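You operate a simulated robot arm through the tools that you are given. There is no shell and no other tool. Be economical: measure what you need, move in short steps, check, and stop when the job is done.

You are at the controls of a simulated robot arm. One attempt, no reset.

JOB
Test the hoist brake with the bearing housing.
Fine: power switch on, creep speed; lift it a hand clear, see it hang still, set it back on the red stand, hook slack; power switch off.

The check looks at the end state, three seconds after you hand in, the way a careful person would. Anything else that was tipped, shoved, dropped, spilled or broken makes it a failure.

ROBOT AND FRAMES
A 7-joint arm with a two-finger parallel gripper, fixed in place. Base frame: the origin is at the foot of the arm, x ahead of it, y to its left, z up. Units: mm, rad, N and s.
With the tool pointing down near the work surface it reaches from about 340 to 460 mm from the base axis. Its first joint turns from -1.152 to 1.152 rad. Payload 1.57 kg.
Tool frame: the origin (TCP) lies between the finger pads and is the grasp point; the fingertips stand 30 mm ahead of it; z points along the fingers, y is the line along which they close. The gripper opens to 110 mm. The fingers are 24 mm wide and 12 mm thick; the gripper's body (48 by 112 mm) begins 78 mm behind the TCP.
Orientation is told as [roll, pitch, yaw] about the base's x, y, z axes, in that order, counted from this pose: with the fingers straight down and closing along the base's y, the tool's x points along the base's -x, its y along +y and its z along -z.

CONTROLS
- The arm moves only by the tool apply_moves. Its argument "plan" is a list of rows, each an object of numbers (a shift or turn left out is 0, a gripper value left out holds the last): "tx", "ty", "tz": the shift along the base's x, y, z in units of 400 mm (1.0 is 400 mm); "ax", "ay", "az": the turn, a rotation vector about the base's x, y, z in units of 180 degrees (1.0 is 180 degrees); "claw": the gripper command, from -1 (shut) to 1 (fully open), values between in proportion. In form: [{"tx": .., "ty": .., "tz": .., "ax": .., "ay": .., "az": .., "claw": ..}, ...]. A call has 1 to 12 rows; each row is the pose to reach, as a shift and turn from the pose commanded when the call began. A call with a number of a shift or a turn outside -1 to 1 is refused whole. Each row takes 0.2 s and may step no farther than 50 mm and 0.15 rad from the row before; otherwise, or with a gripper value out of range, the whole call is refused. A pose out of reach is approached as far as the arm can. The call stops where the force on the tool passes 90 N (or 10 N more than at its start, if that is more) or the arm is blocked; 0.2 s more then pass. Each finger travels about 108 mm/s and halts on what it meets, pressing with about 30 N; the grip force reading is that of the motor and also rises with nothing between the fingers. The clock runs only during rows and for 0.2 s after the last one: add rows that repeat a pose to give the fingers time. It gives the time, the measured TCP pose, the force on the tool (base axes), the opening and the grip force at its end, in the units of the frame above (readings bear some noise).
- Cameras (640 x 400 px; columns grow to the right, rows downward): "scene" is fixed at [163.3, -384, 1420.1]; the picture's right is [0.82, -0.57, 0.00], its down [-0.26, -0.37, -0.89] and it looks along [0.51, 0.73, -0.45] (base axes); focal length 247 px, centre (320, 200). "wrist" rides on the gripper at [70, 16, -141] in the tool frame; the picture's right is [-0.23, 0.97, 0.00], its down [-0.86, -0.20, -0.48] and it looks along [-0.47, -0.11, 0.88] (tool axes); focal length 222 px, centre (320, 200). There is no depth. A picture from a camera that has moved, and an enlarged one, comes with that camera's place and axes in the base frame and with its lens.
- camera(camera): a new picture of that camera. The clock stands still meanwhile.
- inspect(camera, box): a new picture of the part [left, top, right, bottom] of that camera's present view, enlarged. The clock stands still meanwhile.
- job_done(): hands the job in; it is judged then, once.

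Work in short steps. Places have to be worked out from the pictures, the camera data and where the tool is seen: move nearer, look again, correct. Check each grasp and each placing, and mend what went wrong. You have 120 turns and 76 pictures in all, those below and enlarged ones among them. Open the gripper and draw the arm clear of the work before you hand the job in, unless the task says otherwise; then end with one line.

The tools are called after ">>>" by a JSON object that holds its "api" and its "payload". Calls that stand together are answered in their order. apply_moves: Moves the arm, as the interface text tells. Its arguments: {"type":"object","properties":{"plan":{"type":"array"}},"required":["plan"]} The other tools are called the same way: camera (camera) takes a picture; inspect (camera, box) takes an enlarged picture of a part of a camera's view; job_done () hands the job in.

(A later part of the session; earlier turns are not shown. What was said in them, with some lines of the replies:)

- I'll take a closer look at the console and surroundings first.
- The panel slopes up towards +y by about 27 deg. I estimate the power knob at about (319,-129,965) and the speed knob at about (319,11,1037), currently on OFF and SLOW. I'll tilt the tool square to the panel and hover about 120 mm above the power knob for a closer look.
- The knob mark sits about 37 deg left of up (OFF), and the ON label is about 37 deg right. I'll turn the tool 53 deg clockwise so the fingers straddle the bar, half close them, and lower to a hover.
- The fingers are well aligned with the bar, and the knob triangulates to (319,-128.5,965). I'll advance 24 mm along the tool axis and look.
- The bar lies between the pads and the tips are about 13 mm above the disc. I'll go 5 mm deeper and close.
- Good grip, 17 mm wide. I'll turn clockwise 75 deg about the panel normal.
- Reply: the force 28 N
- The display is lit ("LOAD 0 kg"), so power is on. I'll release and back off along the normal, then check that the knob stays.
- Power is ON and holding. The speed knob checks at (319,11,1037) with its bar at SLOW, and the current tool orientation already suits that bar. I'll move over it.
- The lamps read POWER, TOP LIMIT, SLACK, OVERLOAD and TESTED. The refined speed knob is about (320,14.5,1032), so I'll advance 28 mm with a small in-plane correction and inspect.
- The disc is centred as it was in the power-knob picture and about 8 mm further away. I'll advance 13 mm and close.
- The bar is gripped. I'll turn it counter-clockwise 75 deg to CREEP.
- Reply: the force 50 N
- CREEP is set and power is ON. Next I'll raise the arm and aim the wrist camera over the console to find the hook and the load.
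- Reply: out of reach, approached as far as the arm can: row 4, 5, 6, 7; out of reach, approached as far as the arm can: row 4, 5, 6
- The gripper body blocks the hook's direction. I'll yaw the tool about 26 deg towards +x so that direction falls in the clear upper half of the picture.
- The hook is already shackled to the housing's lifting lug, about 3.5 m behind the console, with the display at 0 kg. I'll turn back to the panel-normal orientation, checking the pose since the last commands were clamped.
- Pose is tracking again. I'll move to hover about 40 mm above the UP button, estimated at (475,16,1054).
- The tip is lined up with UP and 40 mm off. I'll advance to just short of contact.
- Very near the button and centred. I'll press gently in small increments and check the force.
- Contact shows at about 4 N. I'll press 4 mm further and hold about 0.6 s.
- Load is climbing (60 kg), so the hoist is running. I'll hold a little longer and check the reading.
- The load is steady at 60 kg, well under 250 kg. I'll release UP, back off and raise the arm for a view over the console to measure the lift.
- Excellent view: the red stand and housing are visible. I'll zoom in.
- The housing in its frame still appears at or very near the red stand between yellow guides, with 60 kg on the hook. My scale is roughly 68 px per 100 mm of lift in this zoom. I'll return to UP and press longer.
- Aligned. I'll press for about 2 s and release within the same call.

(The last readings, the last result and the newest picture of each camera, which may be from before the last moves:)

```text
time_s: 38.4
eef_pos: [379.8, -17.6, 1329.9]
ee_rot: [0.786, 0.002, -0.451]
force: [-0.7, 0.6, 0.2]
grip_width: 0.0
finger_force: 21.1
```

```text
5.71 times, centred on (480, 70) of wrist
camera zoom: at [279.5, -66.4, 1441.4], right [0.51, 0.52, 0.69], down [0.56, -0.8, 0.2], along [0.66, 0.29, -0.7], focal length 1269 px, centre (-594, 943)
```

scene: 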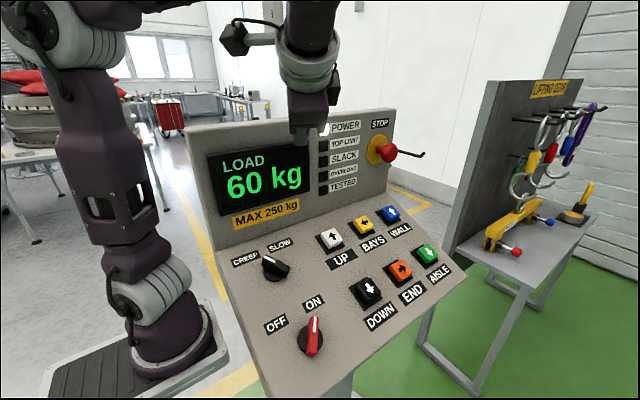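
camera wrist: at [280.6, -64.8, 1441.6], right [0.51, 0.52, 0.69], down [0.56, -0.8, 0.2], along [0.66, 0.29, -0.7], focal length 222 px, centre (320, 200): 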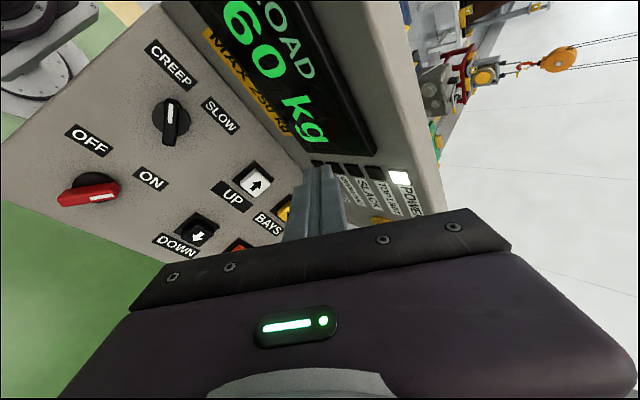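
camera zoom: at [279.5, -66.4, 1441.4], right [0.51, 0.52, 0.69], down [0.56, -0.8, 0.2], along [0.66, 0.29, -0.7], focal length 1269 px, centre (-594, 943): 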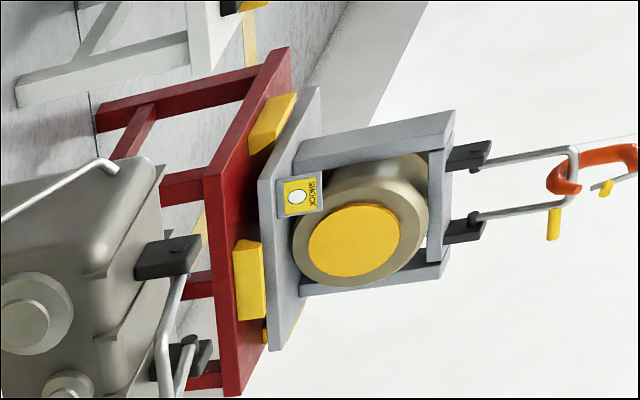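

It rose about 28 mm in 2 s of pressing, roughly 14 mm/s, and hangs level and unswung. For about a hand (100 mm) I need around 5 s more.

>>> {"api": "apply_moves", "payload": {"plan": [{"az": 0.036}, {"az": 0.072}, {"az": 0.108}, {"az": 0.144}]}}

>>> {"api": "apply_moves", "payload": {"plan": [{"ax": -0.035}, {"ax": -0.07}, {"ax": -0.105}, {"ax": -0.105, "tx": 0.035, "tz": -0.08}, {"ax": -0.105, "tx": 0.075, "ty": -0.025, "tz": -0.18}, {"ax": -0.105, "tx": 0.135, "ty": -0.055, "tz": -0.28}, {"ax": -0.105, "tx": 0.195, "ty": -0.055, "tz": -0.38}, {"ax": -0.105, "tx": 0.236, "ty": -0.03, "tz": -0.47}, {"ax": -0.105, "tx": 0.236, "ty": 0.015, "tz": -0.56}, {"ax": -0.105, "tx": 0.236, "ty": 0.0405, "tz": -0.608}, {"ax": -0.105, "tx": 0.236, "ty": 0.0405, "tz": -0.608}]}}

>>> {"api": "inspect", "payload": {"camera": "wrist", "box": [240, 110, 400, 220]}}

```text
time_s: 39.4
eef_pos: [378.4, -17.4, 1329.8]
ee_rot: [0.786, 0.003, 0.003]
force: [-0.5, 0.4, 0.9]
grip_width: 0.1
finger_force: 21.7
```

```text
time_s: 41.8
eef_pos: [470.9, 0.6, 1086.8]
ee_rot: [0.455, 0.002, 0.003]
force: [-0.6, 0.0, -0.5]
grip_width: 0.1
finger_force: 21.4
```

```text
3.64 times, centred on (320, 165) of wrist
camera zoom: at [403.2, -47.1, 1221.3], right [0.23, 0.88, 0.43], down [0.86, -0.39, 0.34], along [0.46, 0.29, -0.84], focal length 808 px, centre (320, 327)
```

zoom: 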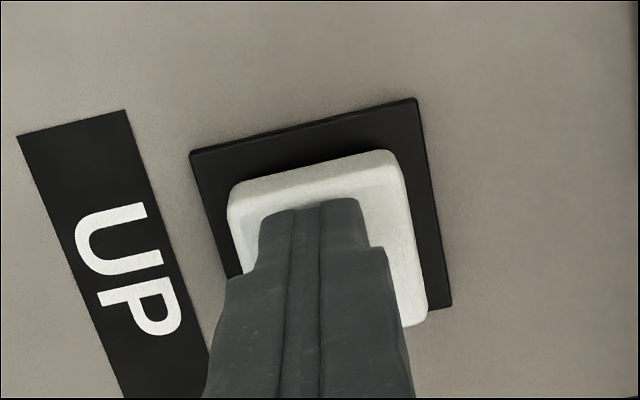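

Aligned again. I'll press and hold across two calls, about 4.8 s, releasing at the end.

>>> {"api": "apply_moves", "payload": {"plan": [{"ty": 0.012, "tz": -0.0247}, {"ty": 0.012, "tz": -0.0247}, {"ty": 0.012, "tz": -0.0247}, {"ty": 0.012, "tz": -0.0247}, {"ty": 0.012, "tz": -0.0247}, {"ty": 0.012, "tz": -0.0247}, {"ty": 0.012, "tz": -0.0247}, {"ty": 0.012, "tz": -0.0247}, {"ty": 0.012, "tz": -0.0247}, {"ty": 0.012, "tz": -0.0247}, {"ty": 0.012, "tz": -0.0247}, {"ty": 0.012, "tz": -0.0247}]}}

>>> {"api": "apply_moves", "payload": {"plan": [{"tz": 0}, {"tz": 0}, {"tz": 0}, {"tz": 0}, {"tz": 0}, {"tz": 0}, {"tz": 0}, {"tz": 0}, {"tz": 0}, {"tz": 0}, {"ty": -0.027, "tz": 0.055}]}}

>>> {"api": "apply_moves", "payload": {"plan": [{"ty": -0.05, "tz": 0.1}, {"tx": -0.04, "ty": -0.1, "tz": 0.2}, {"tx": -0.1, "ty": -0.1, "tz": 0.3}, {"tx": -0.16, "ty": -0.07, "tz": 0.4}, {"tx": -0.2, "ty": -0.045, "tz": 0.5}, {"tx": -0.233, "ty": -0.029, "tz": 0.579}]}}

>>> {"api": "apply_moves", "payload": {"plan": [{"ax": 0.035}, {"ax": 0.07}, {"ax": 0.105}]}}

>>> {"api": "apply_moves", "payload": {"plan": [{"az": -0.036}, {"az": -0.072}, {"az": -0.108}, {"az": -0.144}]}}

>>> {"api": "inspect", "payload": {"camera": "wrist", "box": [435, 35, 525, 105]}}

```text
time_s: 44.4
eef_pos: [471.7, 3.3, 1077.9]
ee_rot: [0.455, 0.001, 0.0]
force: [0.8, -2.1, 4.1]
grip_width: 0.0
finger_force: 21.1
```

```text
time_s: 46.8
eef_pos: [474.7, -6.6, 1097.6]
ee_rot: [0.456, 0.003, 0.003]
force: [-0.3, 0.8, 0.6]
grip_width: 0.0
finger_force: 21.0
```

```text
time_s: 48.2
eef_pos: [382.2, -18.5, 1331.1]
ee_rot: [0.455, 0.001, 0.002]
force: [-0.3, 0.2, 0.9]
grip_width: 0.1
finger_force: 21.1
```

```text
time_s: 49.0
eef_pos: [380.6, -18.4, 1331.3]
ee_rot: [0.785, 0.0, 0.003]
force: [-0.4, -0.5, -0.6]
grip_width: 0.1
finger_force: 21.2
```

```text
time_s: 50.0
eef_pos: [381.6, -18.3, 1329.8]
ee_rot: [0.786, 0.001, -0.452]
force: [-0.7, 0.1, -0.6]
grip_width: 0.0
finger_force: 21.4
```

```text
5.71 times, centred on (480, 70) of wrist
camera zoom: at [279.9, -67.7, 1441.6], right [0.51, 0.52, 0.69], down [0.56, -0.8, 0.2], along [0.66, 0.29, -0.7], focal length 1269 px, centre (-594, 943)
```

zoom: 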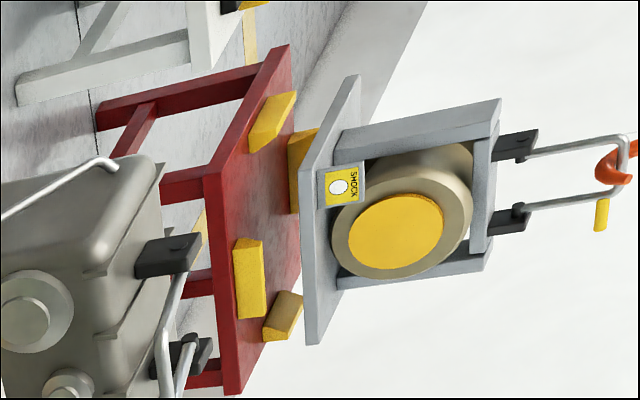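

It's now roughly 100 mm clear. I'll wait about 3 s without moving, then compare for drift and read the lamps.

>>> {"api": "apply_moves", "payload": {"plan": [{"tz": 0}, {"tz": 0}, {"tz": 0}, {"tz": 0}, {"tz": 0}, {"tz": 0}, {"tz": 0}, {"tz": 0}, {"tz": 0}, {"tz": 0}, {"tz": 0}, {"tz": 0}]}}

>>> {"api": "inspect", "payload": {"camera": "wrist", "box": [435, 35, 525, 105]}}

>>> {"api": "inspect", "payload": {"camera": "scene", "box": [200, 100, 420, 220]}}

```text
time_s: 52.6
eef_pos: [380.3, -19.9, 1331.1]
ee_rot: [0.786, 0.002, -0.45]
force: [-0.3, 0.7, -0.9]
grip_width: 0.3
finger_force: 21.3
```

```text
5.71 times, centred on (480, 70) of wrist
camera zoom: at [280.0, -67.7, 1441.7], right [0.5, 0.52, 0.69], down [0.56, -0.8, 0.2], along [0.66, 0.29, -0.7], focal length 1269 px, centre (-594, 943)
```

zoom: 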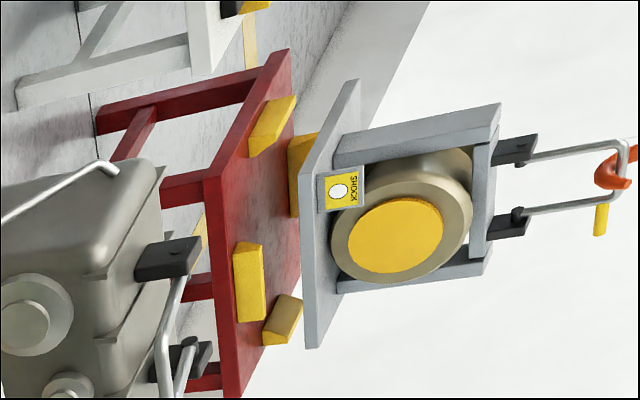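

```text
2.91 times, centred on (310, 160) of scene
camera zoom: at [163.3, -384.0, 1420.1], right [0.82, -0.57, 0.0], down [-0.26, -0.37, -0.89], along [0.51, 0.73, -0.45], focal length 720 px, centre (349, 316)
```

zoom: 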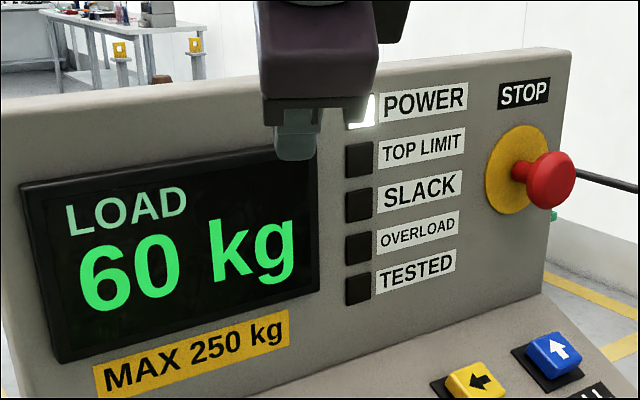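

No drift, so the brake is holding. TESTED isn't lit yet, so I'll wait about 5 s more before deciding whether it needs more height.

>>> {"api": "apply_moves", "payload": {"plan": [{"tz": 0}, {"tz": 0}, {"tz": 0}, {"tz": 0}, {"tz": 0}, {"tz": 0}, {"tz": 0}, {"tz": 0}, {"tz": 0}, {"tz": 0}, {"tz": 0}, {"tz": 0}]}}

>>> {"api": "apply_moves", "payload": {"plan": [{"tz": 0}, {"tz": 0}, {"tz": 0}, {"tz": 0}, {"tz": 0}, {"tz": 0}, {"tz": 0}, {"tz": 0}, {"tz": 0}, {"tz": 0}, {"tz": 0}, {"tz": 0}]}}

>>> {"api": "inspect", "payload": {"camera": "scene", "box": [200, 100, 420, 220]}}

```text
time_s: 55.2
eef_pos: [381.6, -19.4, 1330.4]
ee_rot: [0.784, 0.001, -0.45]
force: [0.1, -0.7, -0.8]
grip_width: 0.1
finger_force: 21.4
```

```text
time_s: 57.8
eef_pos: [380.3, -18.3, 1329.1]
ee_rot: [0.785, 0.002, -0.451]
force: [0.1, -0.2, 0.4]
grip_width: 0.0
finger_force: 20.6
```

```text
2.91 times, centred on (310, 160) of scene
camera zoom: at [163.3, -384.0, 1420.1], right [0.82, -0.57, 0.0], down [-0.26, -0.37, -0.89], along [0.51, 0.73, -0.45], focal length 720 px, centre (349, 316)
```

zoom: 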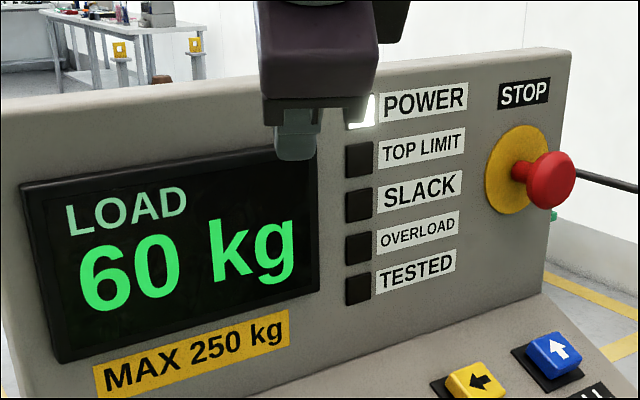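

Still dark after 11 s of hanging, and my height scale has some uncertainty, so I'll lift about 30 mm more and watch the lamp.

>>> {"api": "apply_moves", "payload": {"plan": [{"az": 0.036}, {"az": 0.072}, {"az": 0.108}, {"az": 0.144}]}}

>>> {"api": "apply_moves", "payload": {"plan": [{"ax": -0.035}, {"ax": -0.07}, {"ax": -0.105}, {"ax": -0.105, "tx": 0.035, "tz": -0.08}, {"ax": -0.105, "tx": 0.075, "ty": -0.025, "tz": -0.18}, {"ax": -0.105, "tx": 0.135, "ty": -0.055, "tz": -0.28}, {"ax": -0.105, "tx": 0.195, "ty": -0.055, "tz": -0.38}, {"ax": -0.105, "tx": 0.234, "ty": -0.03, "tz": -0.47}, {"ax": -0.105, "tx": 0.234, "ty": 0.015, "tz": -0.56}, {"ax": -0.105, "tx": 0.234, "ty": 0.043, "tz": -0.608}, {"ax": -0.105, "tx": 0.234, "ty": 0.043, "tz": -0.608}]}}

>>> {"api": "apply_moves", "payload": {"plan": [{"ty": 0.012, "tz": -0.0247}, {"ty": 0.012, "tz": -0.0247}, {"ty": 0.012, "tz": -0.0247}, {"ty": 0.012, "tz": -0.0247}, {"ty": 0.012, "tz": -0.0247}, {"ty": 0.012, "tz": -0.0247}, {"ty": 0.012, "tz": -0.0247}, {"ty": 0.012, "tz": -0.0247}, {"ty": 0.012, "tz": -0.0247}, {"ty": 0.012, "tz": -0.0247}, {"ty": -0.015, "tz": 0.03}]}}

>>> {"api": "apply_moves", "payload": {"plan": [{"tz": 0.05}, {"tz": 0.05}, {"tz": 0.05}, {"tz": 0.05}, {"tz": 0.05}, {"tz": 0.05}, {"tz": 0.05}, {"tz": 0.05}, {"tz": 0.05}, {"tz": 0.05}, {"tz": 0.05}, {"tz": 0.05}]}}

>>> {"api": "inspect", "payload": {"camera": "scene", "box": [200, 100, 420, 220]}}

```text
time_s: 58.8
eef_pos: [379.8, -21.0, 1330.0]
ee_rot: [0.786, 0.002, 0.003]
force: [-0.1, 0.7, -0.5]
grip_width: 0.0
finger_force: 21.1
```

```text
time_s: 61.2
eef_pos: [473.3, -0.7, 1084.1]
ee_rot: [0.454, 0.003, 0.003]
force: [-0.4, 0.3, -0.5]
grip_width: 0.2
finger_force: 21.2
```

```text
time_s: 63.6
eef_pos: [474.1, -6.9, 1098.8]
ee_rot: [0.456, 0.003, 0.003]
force: [-0.7, -0.7, 0.5]
grip_width: 0.0
finger_force: 21.1
```

```text
time_s: 66.2
eef_pos: [473.5, -7.5, 1119.5]
ee_rot: [0.456, 0.001, 0.002]
force: [0.8, 0.4, 0.4]
grip_width: 0.0
finger_force: 21.2
```

```text
2.91 times, centred on (310, 160) of scene
camera zoom: at [163.3, -384.0, 1420.1], right [0.82, -0.57, 0.0], down [-0.26, -0.37, -0.89], along [0.51, 0.73, -0.45], focal length 720 px, centre (349, 316)
```

zoom: 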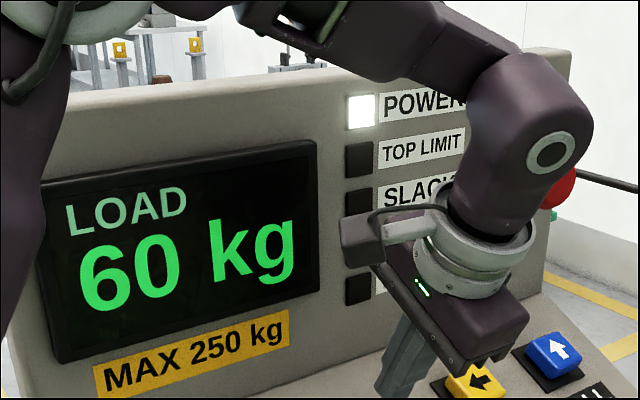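

TESTED remains dark; it may light only once the load is set down. Next I'll go to hover over DOWN at about (479,-119,991), then check the lamp and alignment.

>>> {"api": "apply_moves", "payload": {"plan": [{"tx": 0.0, "ty": -0.08, "tz": 0.02}, {"tx": 0.005, "ty": -0.16, "tz": -0.0}, {"tx": 0.01, "ty": -0.25, "tz": -0.06}, {"tx": 0.0137, "ty": -0.34, "tz": -0.13}, {"tx": 0.0137, "ty": -0.357, "tz": -0.164}, {"tx": 0.0137, "ty": -0.357, "tz": -0.164}]}}

>>> {"api": "camera", "payload": {"camera": "wrist"}}

>>> {"api": "camera", "payload": {"camera": "scene"}}

```text
time_s: 67.6
eef_pos: [478.9, -148.8, 1053.3]
ee_rot: [0.457, 0.001, 0.001]
force: [1.0, -0.2, -0.1]
grip_width: 0.0
finger_force: 21.6
```

```text
26 pictures are left
camera wrist: at [411.0, -195.7, 1187.2], right [0.23, 0.88, 0.43], down [0.86, -0.39, 0.34], along [0.46, 0.29, -0.84], focal length 222 px, centre (320, 200)
```

wrist: 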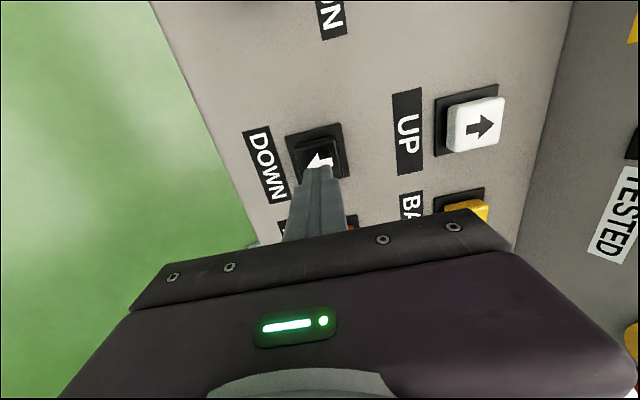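

```text
25 pictures are left
```

scene: 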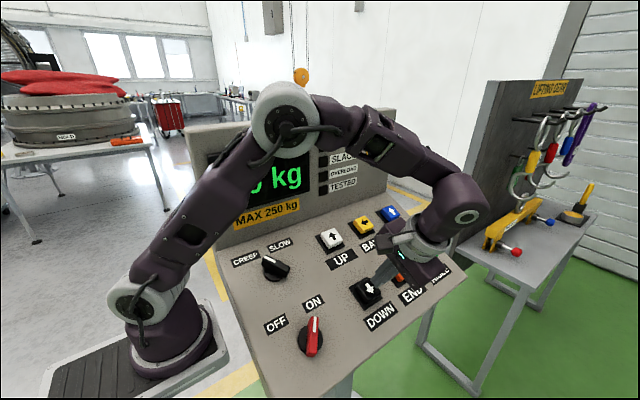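

DOWN is centred slightly to -x of the tip. I'll correct 5 mm and advance to just above it.

>>> {"api": "apply_moves", "payload": {"plan": [{"tx": -0.0125, "ty": 0.017, "tz": -0.042}, {"tx": -0.0125, "ty": 0.036, "tz": -0.079}, {"tx": -0.0125, "ty": 0.036, "tz": -0.079}]}}

>>> {"api": "inspect", "payload": {"camera": "wrist", "box": [240, 110, 400, 220]}}

```text
time_s: 68.4
eef_pos: [473.2, -135.0, 1021.3]
ee_rot: [0.459, 0.002, 0.001]
force: [1.7, -1.0, 2.5]
grip_width: 0.1
finger_force: 20.9
```

```text
3.64 times, centred on (320, 165) of wrist
camera zoom: at [404.9, -182.7, 1155.6], right [0.23, 0.88, 0.43], down [0.86, -0.39, 0.34], along [0.46, 0.29, -0.84], focal length 808 px, centre (320, 327)
```

zoom: 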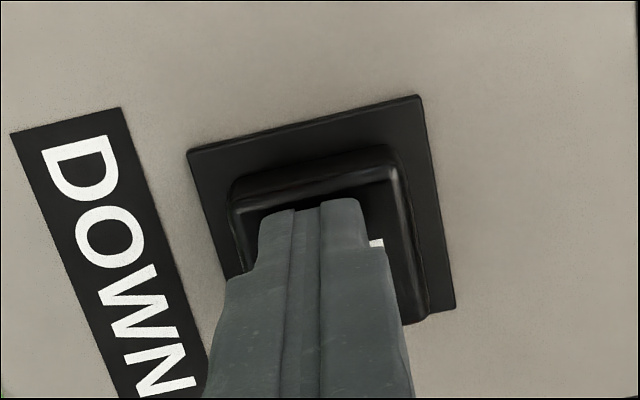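

Centred and just touching. I'll press 5 mm and hold; about 2.6 s first, then check that it responds.

>>> {"api": "apply_moves", "payload": {"plan": [{"ty": 0.0058, "tz": -0.0118}, {"ty": 0.0058, "tz": -0.0118}, {"ty": 0.0058, "tz": -0.0118}, {"ty": 0.0058, "tz": -0.0118}, {"ty": 0.0058, "tz": -0.0118}, {"ty": 0.0058, "tz": -0.0118}, {"ty": 0.0058, "tz": -0.0118}, {"ty": 0.0058, "tz": -0.0118}, {"ty": 0.0058, "tz": -0.0118}, {"ty": 0.0058, "tz": -0.0118}, {"ty": 0.0058, "tz": -0.0118}, {"ty": 0.0058, "tz": -0.0118}]}}

>>> {"api": "inspect", "payload": {"camera": "scene", "box": [230, 55, 430, 200]}}

```text
time_s: 71.0
eef_pos: [473.5, -132.6, 1017.9]
ee_rot: [0.455, 0.001, 0.001]
force: [-0.7, -1.8, 4.0]
grip_width: 0.1
finger_force: 21.2
```

```text
2.76 times, centred on (330, 128) of scene
camera zoom: at [163.3, -384.0, 1420.1], right [0.82, -0.57, 0.0], down [-0.26, -0.37, -0.89], along [0.51, 0.73, -0.45], focal length 682 px, centre (292, 400)
```

zoom: 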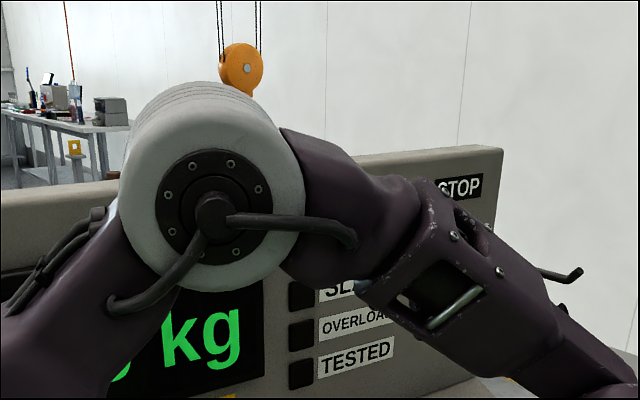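

The hook block is visibly descending at about 15 mm/s. I'll keep holding DOWN for another 5.2 s, still short of landing, then check.

>>> {"api": "apply_moves", "payload": {"plan": [{"tz": 0}, {"tz": 0}, {"tz": 0}, {"tz": 0}, {"tz": 0}, {"tz": 0}, {"tz": 0}, {"tz": 0}, {"tz": 0}, {"tz": 0}, {"tz": 0}, {"tz": 0}]}}

>>> {"api": "apply_moves", "payload": {"plan": [{"tz": 0}, {"tz": 0}, {"tz": 0}, {"tz": 0}, {"tz": 0}, {"tz": 0}, {"tz": 0}, {"tz": 0}, {"tz": 0}, {"tz": 0}, {"tz": 0}, {"tz": 0}]}}

>>> {"api": "inspect", "payload": {"camera": "scene", "box": [230, 55, 430, 200]}}

```text
time_s: 73.6
eef_pos: [472.8, -134.3, 1018.4]
ee_rot: [0.455, 0.001, 0.004]
force: [0.0, -1.7, 2.5]
grip_width: 0.0
finger_force: 21.9
```

```text
time_s: 76.2
eef_pos: [474.4, -133.7, 1016.5]
ee_rot: [0.455, 0.003, 0.001]
force: [-0.2, -2.1, 4.4]
grip_width: 0.0
finger_force: 21.2
```

```text
2.76 times, centred on (330, 128) of scene
camera zoom: at [163.3, -384.0, 1420.1], right [0.82, -0.57, 0.0], down [-0.26, -0.37, -0.89], along [0.51, 0.73, -0.45], focal length 682 px, centre (292, 400)
```

zoom: 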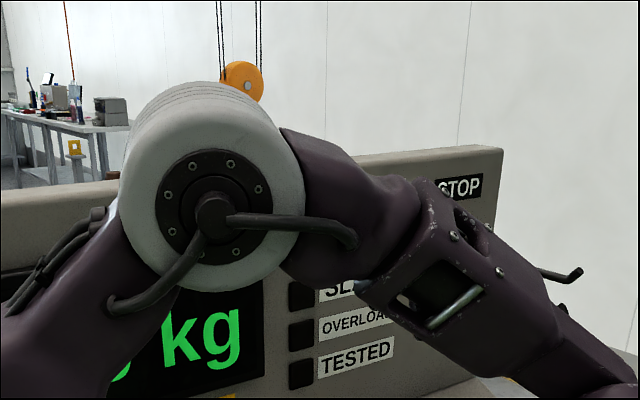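

It's near landing now. I'll hold in shorter bits and watch for the SLACK lamp.

>>> {"api": "apply_moves", "payload": {"plan": [{"tz": 0}, {"tz": 0}, {"tz": 0}, {"tz": 0}, {"tz": 0}, {"tz": 0}, {"tz": 0}]}}

>>> {"api": "inspect", "payload": {"camera": "scene", "box": [230, 55, 430, 200]}}

```text
time_s: 77.8
eef_pos: [473.5, -133.9, 1016.8]
ee_rot: [0.456, 0.005, 0.002]
force: [0.4, -1.1, 4.5]
grip_width: 0.0
finger_force: 21.7
```

```text
2.76 times, centred on (330, 128) of scene
camera zoom: at [163.3, -384.0, 1420.1], right [0.82, -0.57, 0.0], down [-0.26, -0.37, -0.89], along [0.51, 0.73, -0.45], focal length 682 px, centre (292, 400)
```

zoom: 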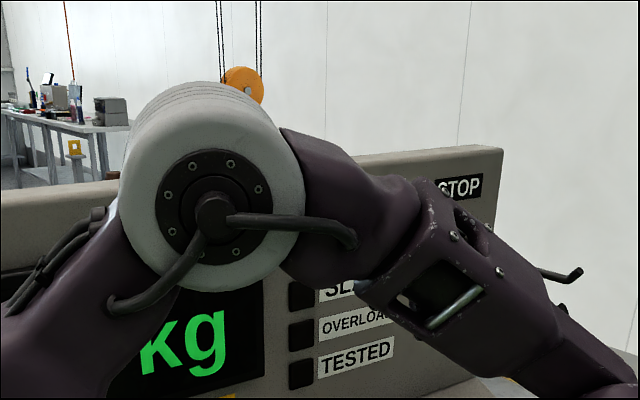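

The readout narrowed to one digit (0 kg), so it has landed. SLACK isn't lit yet, so I'll lower a little more.

>>> {"api": "apply_moves", "payload": {"plan": [{"tz": 0}, {"tz": 0}]}}

>>> {"api": "inspect", "payload": {"camera": "scene", "box": [230, 55, 430, 200]}}

```text
time_s: 78.4
eef_pos: [473.3, -134.7, 1016.3]
ee_rot: [0.457, 0.002, 0.003]
force: [-0.8, -1.9, 4.5]
grip_width: 0.1
finger_force: 21.4
```

```text
2.76 times, centred on (330, 128) of scene
camera zoom: at [163.3, -384.0, 1420.1], right [0.82, -0.57, 0.0], down [-0.26, -0.37, -0.89], along [0.51, 0.73, -0.45], focal length 682 px, centre (292, 400)
```

zoom: 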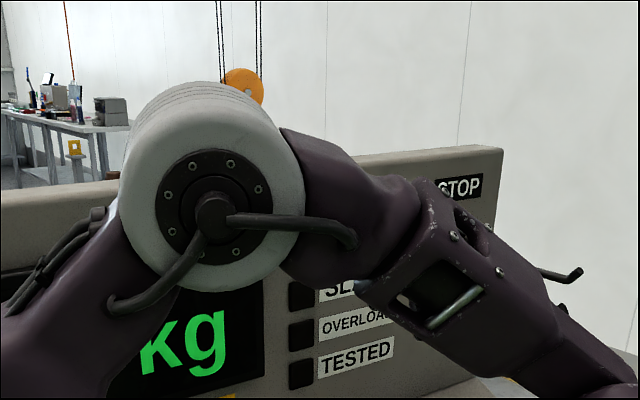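

I'll give it 0.4 s more, then release, back off and look at the hook, stand and lamps.

>>> {"api": "apply_moves", "payload": {"plan": [{"tz": 0}, {"tz": 0}, {"ty": -0.03, "tz": 0.06}, {"ty": -0.06, "tz": 0.15}, {"tx": -0.04, "ty": -0.05, "tz": 0.25}, {"tx": -0.09, "ty": 0.0, "tz": 0.35}, {"tx": -0.14, "ty": 0.07, "tz": 0.45}, {"tx": -0.18, "ty": 0.15, "tz": 0.54}, {"tx": -0.21, "ty": 0.22, "tz": 0.62}, {"tx": -0.225, "ty": 0.26, "tz": 0.7}, {"tx": -0.233, "ty": 0.29, "tz": 0.78}]}}

>>> {"api": "apply_moves", "payload": {"plan": [{"ax": 0.035}, {"ax": 0.07}, {"ax": 0.105}]}}

>>> {"api": "apply_moves", "payload": {"plan": [{"az": -0.036}, {"az": -0.072}, {"az": -0.108}, {"az": -0.144}]}}

>>> {"api": "inspect", "payload": {"camera": "wrist", "box": [435, 35, 525, 105]}}

>>> {"api": "inspect", "payload": {"camera": "scene", "box": [200, 100, 420, 220]}}

```text
refused: row 7 steps farther than a row can; nothing moved
```

```text
time_s: 79.2
eef_pos: [474.2, -134.9, 1016.2]
ee_rot: [0.786, 0.002, 0.003]
force: [-0.3, -5.7, 3.6]
grip_width: 0.0
finger_force: 21.1
```

```text
time_s: 80.2
eef_pos: [474.1, -134.3, 1018.7]
ee_rot: [0.785, 0.001, -0.451]
force: [-1.4, -2.8, 3.9]
grip_width: 0.0
finger_force: 21.4
```

```text
5.71 times, centred on (480, 70) of wrist
camera zoom: at [373.6, -182.9, 1130.0], right [0.51, 0.52, 0.69], down [0.56, -0.8, 0.2], along [0.66, 0.29, -0.7], focal length 1269 px, centre (-594, 943)
```

zoom: 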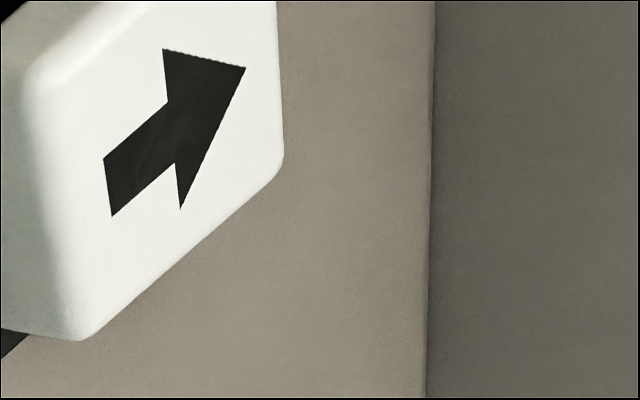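

```text
2.91 times, centred on (310, 160) of scene
camera zoom: at [163.2, -384.1, 1420.1], right [0.82, -0.57, 0.0], down [-0.26, -0.37, -0.89], along [0.51, 0.73, -0.45], focal length 720 px, centre (349, 316)
```

zoom: 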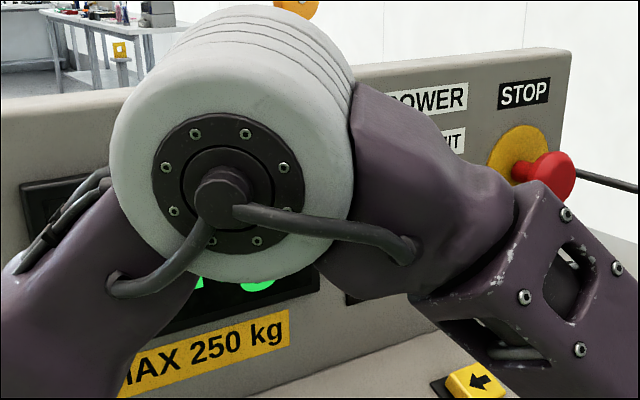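

One row was too long, so that call was refused and the later turns ran while still on the button, paying out perhaps 25 mm of extra slack. I'll release straight up now.

>>> {"api": "apply_moves", "payload": {"plan": [{"ty": -0.03, "tz": 0.06}, {"ty": -0.06, "tz": 0.15}, {"tx": -0.03, "ty": -0.05, "tz": 0.25}, {"tx": -0.07, "ty": -0.02, "tz": 0.35}, {"tx": -0.11, "ty": 0.02, "tz": 0.45}, {"tx": -0.14, "ty": 0.08, "tz": 0.54}, {"tx": -0.17, "ty": 0.15, "tz": 0.62}, {"tx": -0.2, "ty": 0.22, "tz": 0.7}, {"tx": -0.233, "ty": 0.29, "tz": 0.78}]}}

>>> {"api": "inspect", "payload": {"camera": "wrist", "box": [435, 35, 525, 105]}}

>>> {"api": "inspect", "payload": {"camera": "scene", "box": [200, 100, 420, 220]}}

```text
time_s: 82.2
eef_pos: [377.8, -20.7, 1327.2]
ee_rot: [0.785, 0.003, -0.451]
force: [0.2, -0.5, 0.3]
grip_width: 0.0
finger_force: 21.5
```

```text
5.71 times, centred on (480, 70) of wrist
camera zoom: at [277.8, -68.7, 1438.1], right [0.51, 0.52, 0.69], down [0.56, -0.8, 0.2], along [0.66, 0.29, -0.7], focal length 1269 px, centre (-594, 943)
```

zoom: 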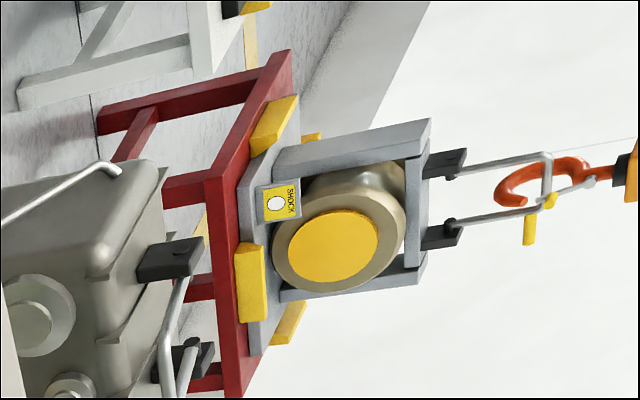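

```text
2.91 times, centred on (310, 160) of scene
camera zoom: at [163.3, -384.0, 1420.1], right [0.82, -0.57, 0.0], down [-0.26, -0.37, -0.89], along [0.51, 0.73, -0.45], focal length 720 px, centre (349, 316)
```

zoom: 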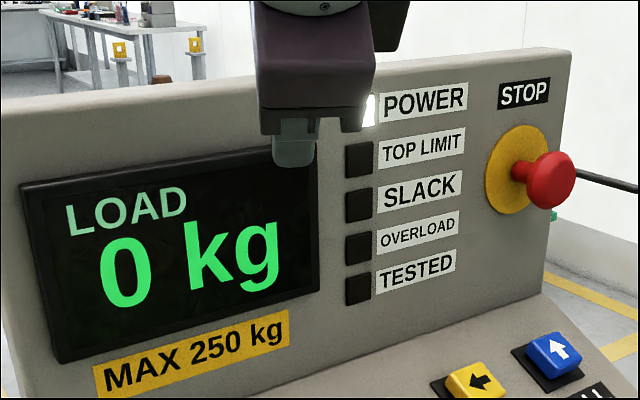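

The housing sits squarely between the guides, the load reads 0 kg, and the hook has dropped about 30 mm in the shackle, so it's slack. The SHOCK indicator is still white. Next I'll go to the power knob for switching off.

>>> {"api": "apply_moves", "payload": {"plan": [{"az": 0.036}, {"az": 0.072}, {"az": 0.108}, {"az": 0.144}]}}

>>> {"api": "apply_moves", "payload": {"plan": [{"ax": -0.03, "ty": -0.06, "tz": -0.04}, {"ax": -0.06, "tx": -0.02, "ty": -0.13, "tz": -0.11}, {"ax": -0.1, "tx": -0.04, "ty": -0.2, "tz": -0.19}, {"ax": -0.1, "tx": -0.06, "ty": -0.27, "tz": -0.27}, {"ax": -0.1, "tx": -0.08, "ty": -0.33, "tz": -0.35}, {"ax": -0.1, "tx": -0.1, "ty": -0.38, "tz": -0.43}, {"ax": -0.1, "tx": -0.125, "ty": -0.42, "tz": -0.51}, {"ax": -0.1, "tx": -0.15, "ty": -0.4425, "tz": -0.5775}, {"ax": -0.1, "tx": -0.15, "ty": -0.4425, "tz": -0.5775}]}}

```text
time_s: 83.2
eef_pos: [381.4, -19.9, 1328.5]
ee_rot: [0.784, 0.001, 0.002]
force: [0.4, 0.1, -0.2]
grip_width: 0.0
finger_force: 21.2
```

```text
time_s: 85.2
eef_pos: [319.4, -196.4, 1097.4]
ee_rot: [0.472, 0.0, 0.0]
force: [1.1, -0.6, -0.4]
grip_width: 0.0
finger_force: 21.5
```

Right on target. I'll rotate 128 deg clockwise about the panel normal and open to 60 mm.

>>> {"api": "apply_moves", "payload": {"plan": [{"ay": 0.0202, "az": -0.0396, "claw": 0.1}, {"ay": 0.0404, "az": -0.0792}, {"ay": 0.0605, "az": -0.1188}, {"ay": 0.0807, "az": -0.1584}, {"ay": 0.1009, "az": -0.198}, {"ay": 0.121, "az": -0.2376}, {"ay": 0.1412, "az": -0.2772}, {"ay": 0.1614, "az": -0.3168}]}}

>>> {"api": "apply_moves", "payload": {"plan": [{"ay": 0.0202, "az": -0.0396}, {"ay": 0.0404, "az": -0.0792}, {"ay": 0.0605, "az": -0.1188}, {"ay": 0.0807, "az": -0.1584}, {"ay": 0.1009, "az": -0.198}, {"ay": 0.121, "az": -0.2376}, {"ay": 0.1412, "az": -0.2772}, {"ay": 0.1614, "az": -0.3168}]}}

>>> {"api": "camera", "payload": {"camera": "wrist"}}

```text
time_s: 87.0
eef_pos: [320.2, -195.1, 1098.1]
ee_rot: [0.219, 0.426, -1.07]
force: [-1.0, 0.1, -0.2]
grip_width: 60.6
finger_force: 0.0
```

```text
time_s: 88.8
eef_pos: [322.4, -196.5, 1098.3]
ee_rot: [-0.306, 0.368, -2.294]
force: [-0.1, -0.6, 0.4]
grip_width: 60.4
finger_force: 0.0
```

```text
15 pictures are left
camera wrist: at [378.4, -219.7, 1245.2], right [0.63, -0.69, -0.35], down [-0.69, -0.71, 0.17], along [-0.37, 0.13, -0.92], focal length 222 px, centre (320, 200)
```

wrist: 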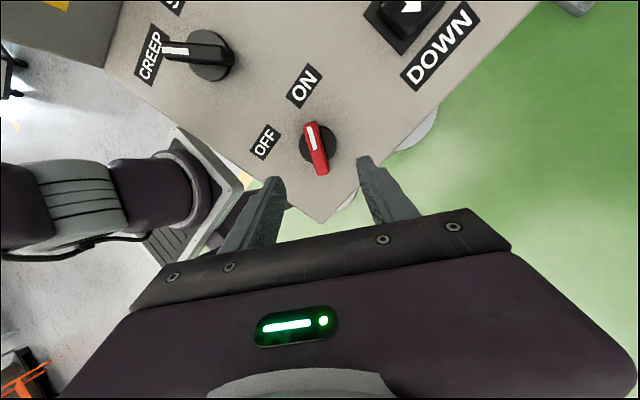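

The view matches the earlier release pose. I'll advance to the grip depth used before and close.

>>> {"api": "apply_moves", "payload": {"plan": [{"tx": -0.003, "ty": 0.045, "tz": -0.0875}, {"tx": -0.006, "ty": 0.09, "tz": -0.175}, {"tx": -0.006, "ty": 0.115, "tz": -0.223}, {"tx": -0.006, "ty": 0.1275, "tz": -0.2475}, {"tx": -0.006, "ty": 0.1275, "tz": -0.2475}]}}

>>> {"api": "inspect", "payload": {"camera": "wrist", "box": [220, 100, 420, 240]}}

```text
time_s: 90.0
eef_pos: [318.6, -145.5, 999.3]
ee_rot: [-0.303, 0.367, -2.29]
force: [-0.7, -0.3, -0.4]
grip_width: 60.6
finger_force: 0.1
```

```text
2.86 times, centred on (320, 170) of wrist
camera zoom: at [375.3, -170.1, 1146.9], right [0.63, -0.69, -0.35], down [-0.68, -0.71, 0.17], along [-0.37, 0.13, -0.92], focal length 635 px, centre (320, 286)
```

zoom: 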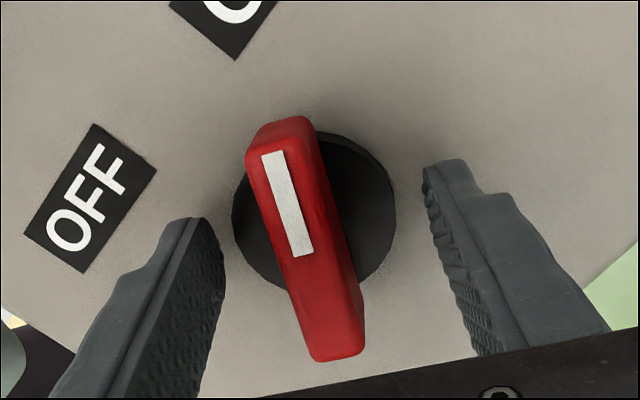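

The bar is between the pads. I'll close and turn counter-clockwise 75 deg to OFF.

>>> {"api": "apply_moves", "payload": {"plan": [{"claw": -0.3}, {"claw": -0.6}, {"claw": -1}, {"claw": -1}]}}

>>> {"api": "apply_moves", "payload": {"plan": [{"ay": -0.021, "az": 0.0413}, {"ay": -0.042, "az": 0.0825}, {"ay": -0.063, "az": 0.1238}, {"ay": -0.0841, "az": 0.165}, {"ay": -0.1051, "az": 0.2063}, {"ay": -0.1261, "az": 0.2475}, {"ay": -0.1471, "az": 0.2888}, {"ay": -0.1681, "az": 0.33}, {"ay": -0.1891, "az": 0.371}]}}

>>> {"api": "apply_moves", "payload": {"plan": [{"claw": -0.5}, {"claw": 0.1}, {"claw": 0.1, "ty": -0.04, "tz": 0.08}, {"claw": 0.1, "ty": -0.085, "tz": 0.167}, {"claw": 0.1, "ty": -0.13, "tz": 0.255}]}}

>>> {"api": "camera", "payload": {"camera": "wrist"}}

>>> {"api": "camera", "payload": {"camera": "scene"}}

```text
time_s: 91.0
eef_pos: [318.2, -146.5, 1000.2]
ee_rot: [-0.308, 0.371, -2.289]
force: [-23.2, 12.5, 11.3]
grip_width: 17.8
finger_force: 32.8
```

```text
time_s: 93.0
eef_pos: [318.7, -143.8, 998.6]
ee_rot: [0.299, 0.374, -0.869]
force: [-12.5, 4.8, -10.5]
grip_width: 17.4
finger_force: 32.6
```

```text
time_s: 94.2
eef_pos: [318.8, -195.5, 1103.2]
ee_rot: [0.298, 0.374, -0.868]
force: [0.4, -0.1, 1.2]
grip_width: 60.2
finger_force: 0.0
```

```text
13 pictures are left
camera wrist: at [290.4, -200.9, 1259.3], right [0.91, 0.36, 0.18], down [0.36, -0.93, 0.06], along [0.19, 0.01, -0.98], focal length 222 px, centre (320, 200)
```

wrist: 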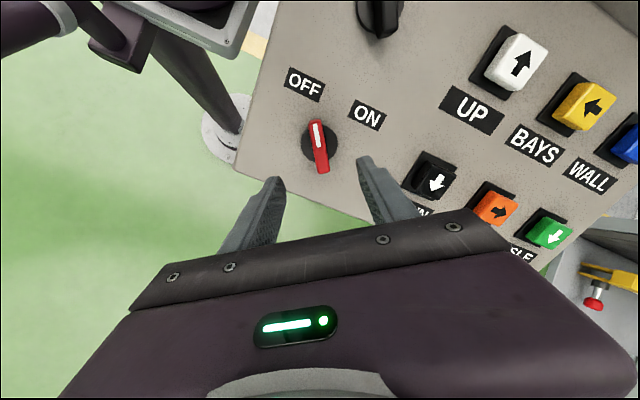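

```text
12 pictures are left
```

scene: 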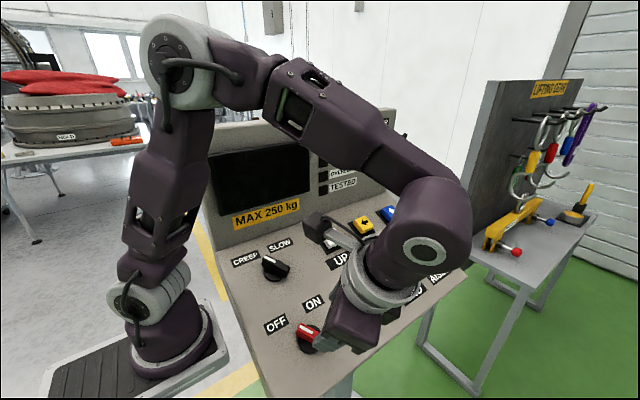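

The display is dark, the knob is at OFF and creep is still set. I'll draw the arm up and clear with the gripper open, then take a last look.

>>> {"api": "apply_moves", "payload": {"plan": [{"tz": 0.08, "ty": -0.02, "claw": 1}, {"tz": 0.17, "ty": -0.04}, {"tz": 0.26, "ty": -0.05}, {"tz": 0.34, "ty": -0.05}, {"tz": 0.34, "ty": -0.05}]}}

>>> {"api": "camera", "payload": {"camera": "scene"}}

```text
time_s: 95.4
eef_pos: [316.7, -215.5, 1237.6]
ee_rot: [0.299, 0.375, -0.869]
force: [-0.1, 0.2, 0.2]
grip_width: 110.1
finger_force: 0.0
```

```text
11 pictures are left
```

scene: 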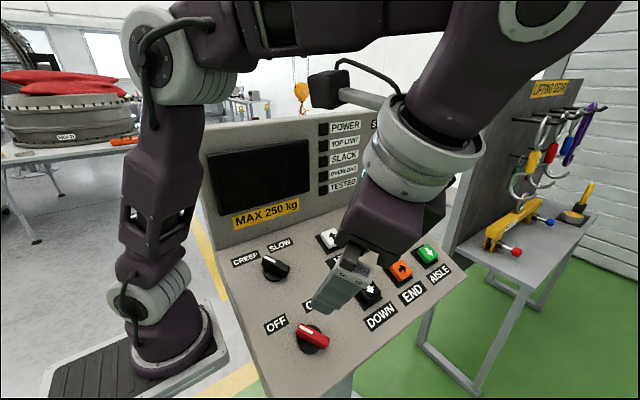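

The console is dark, power is OFF, the hook hangs slack and the arm is clear with the gripper open. I'm handing in.

>>> {"api": "job_done", "payload": {}}

```text
The job is handed in.
```

I tested the brake at creep speed: the housing lifted about 100–140 mm, hung still with no drift, and is back on the red stand with the hook slack and the power switch off. The console's TESTED and SLACK lamps never lit, and I paid out about 25 mm more slack than intended.
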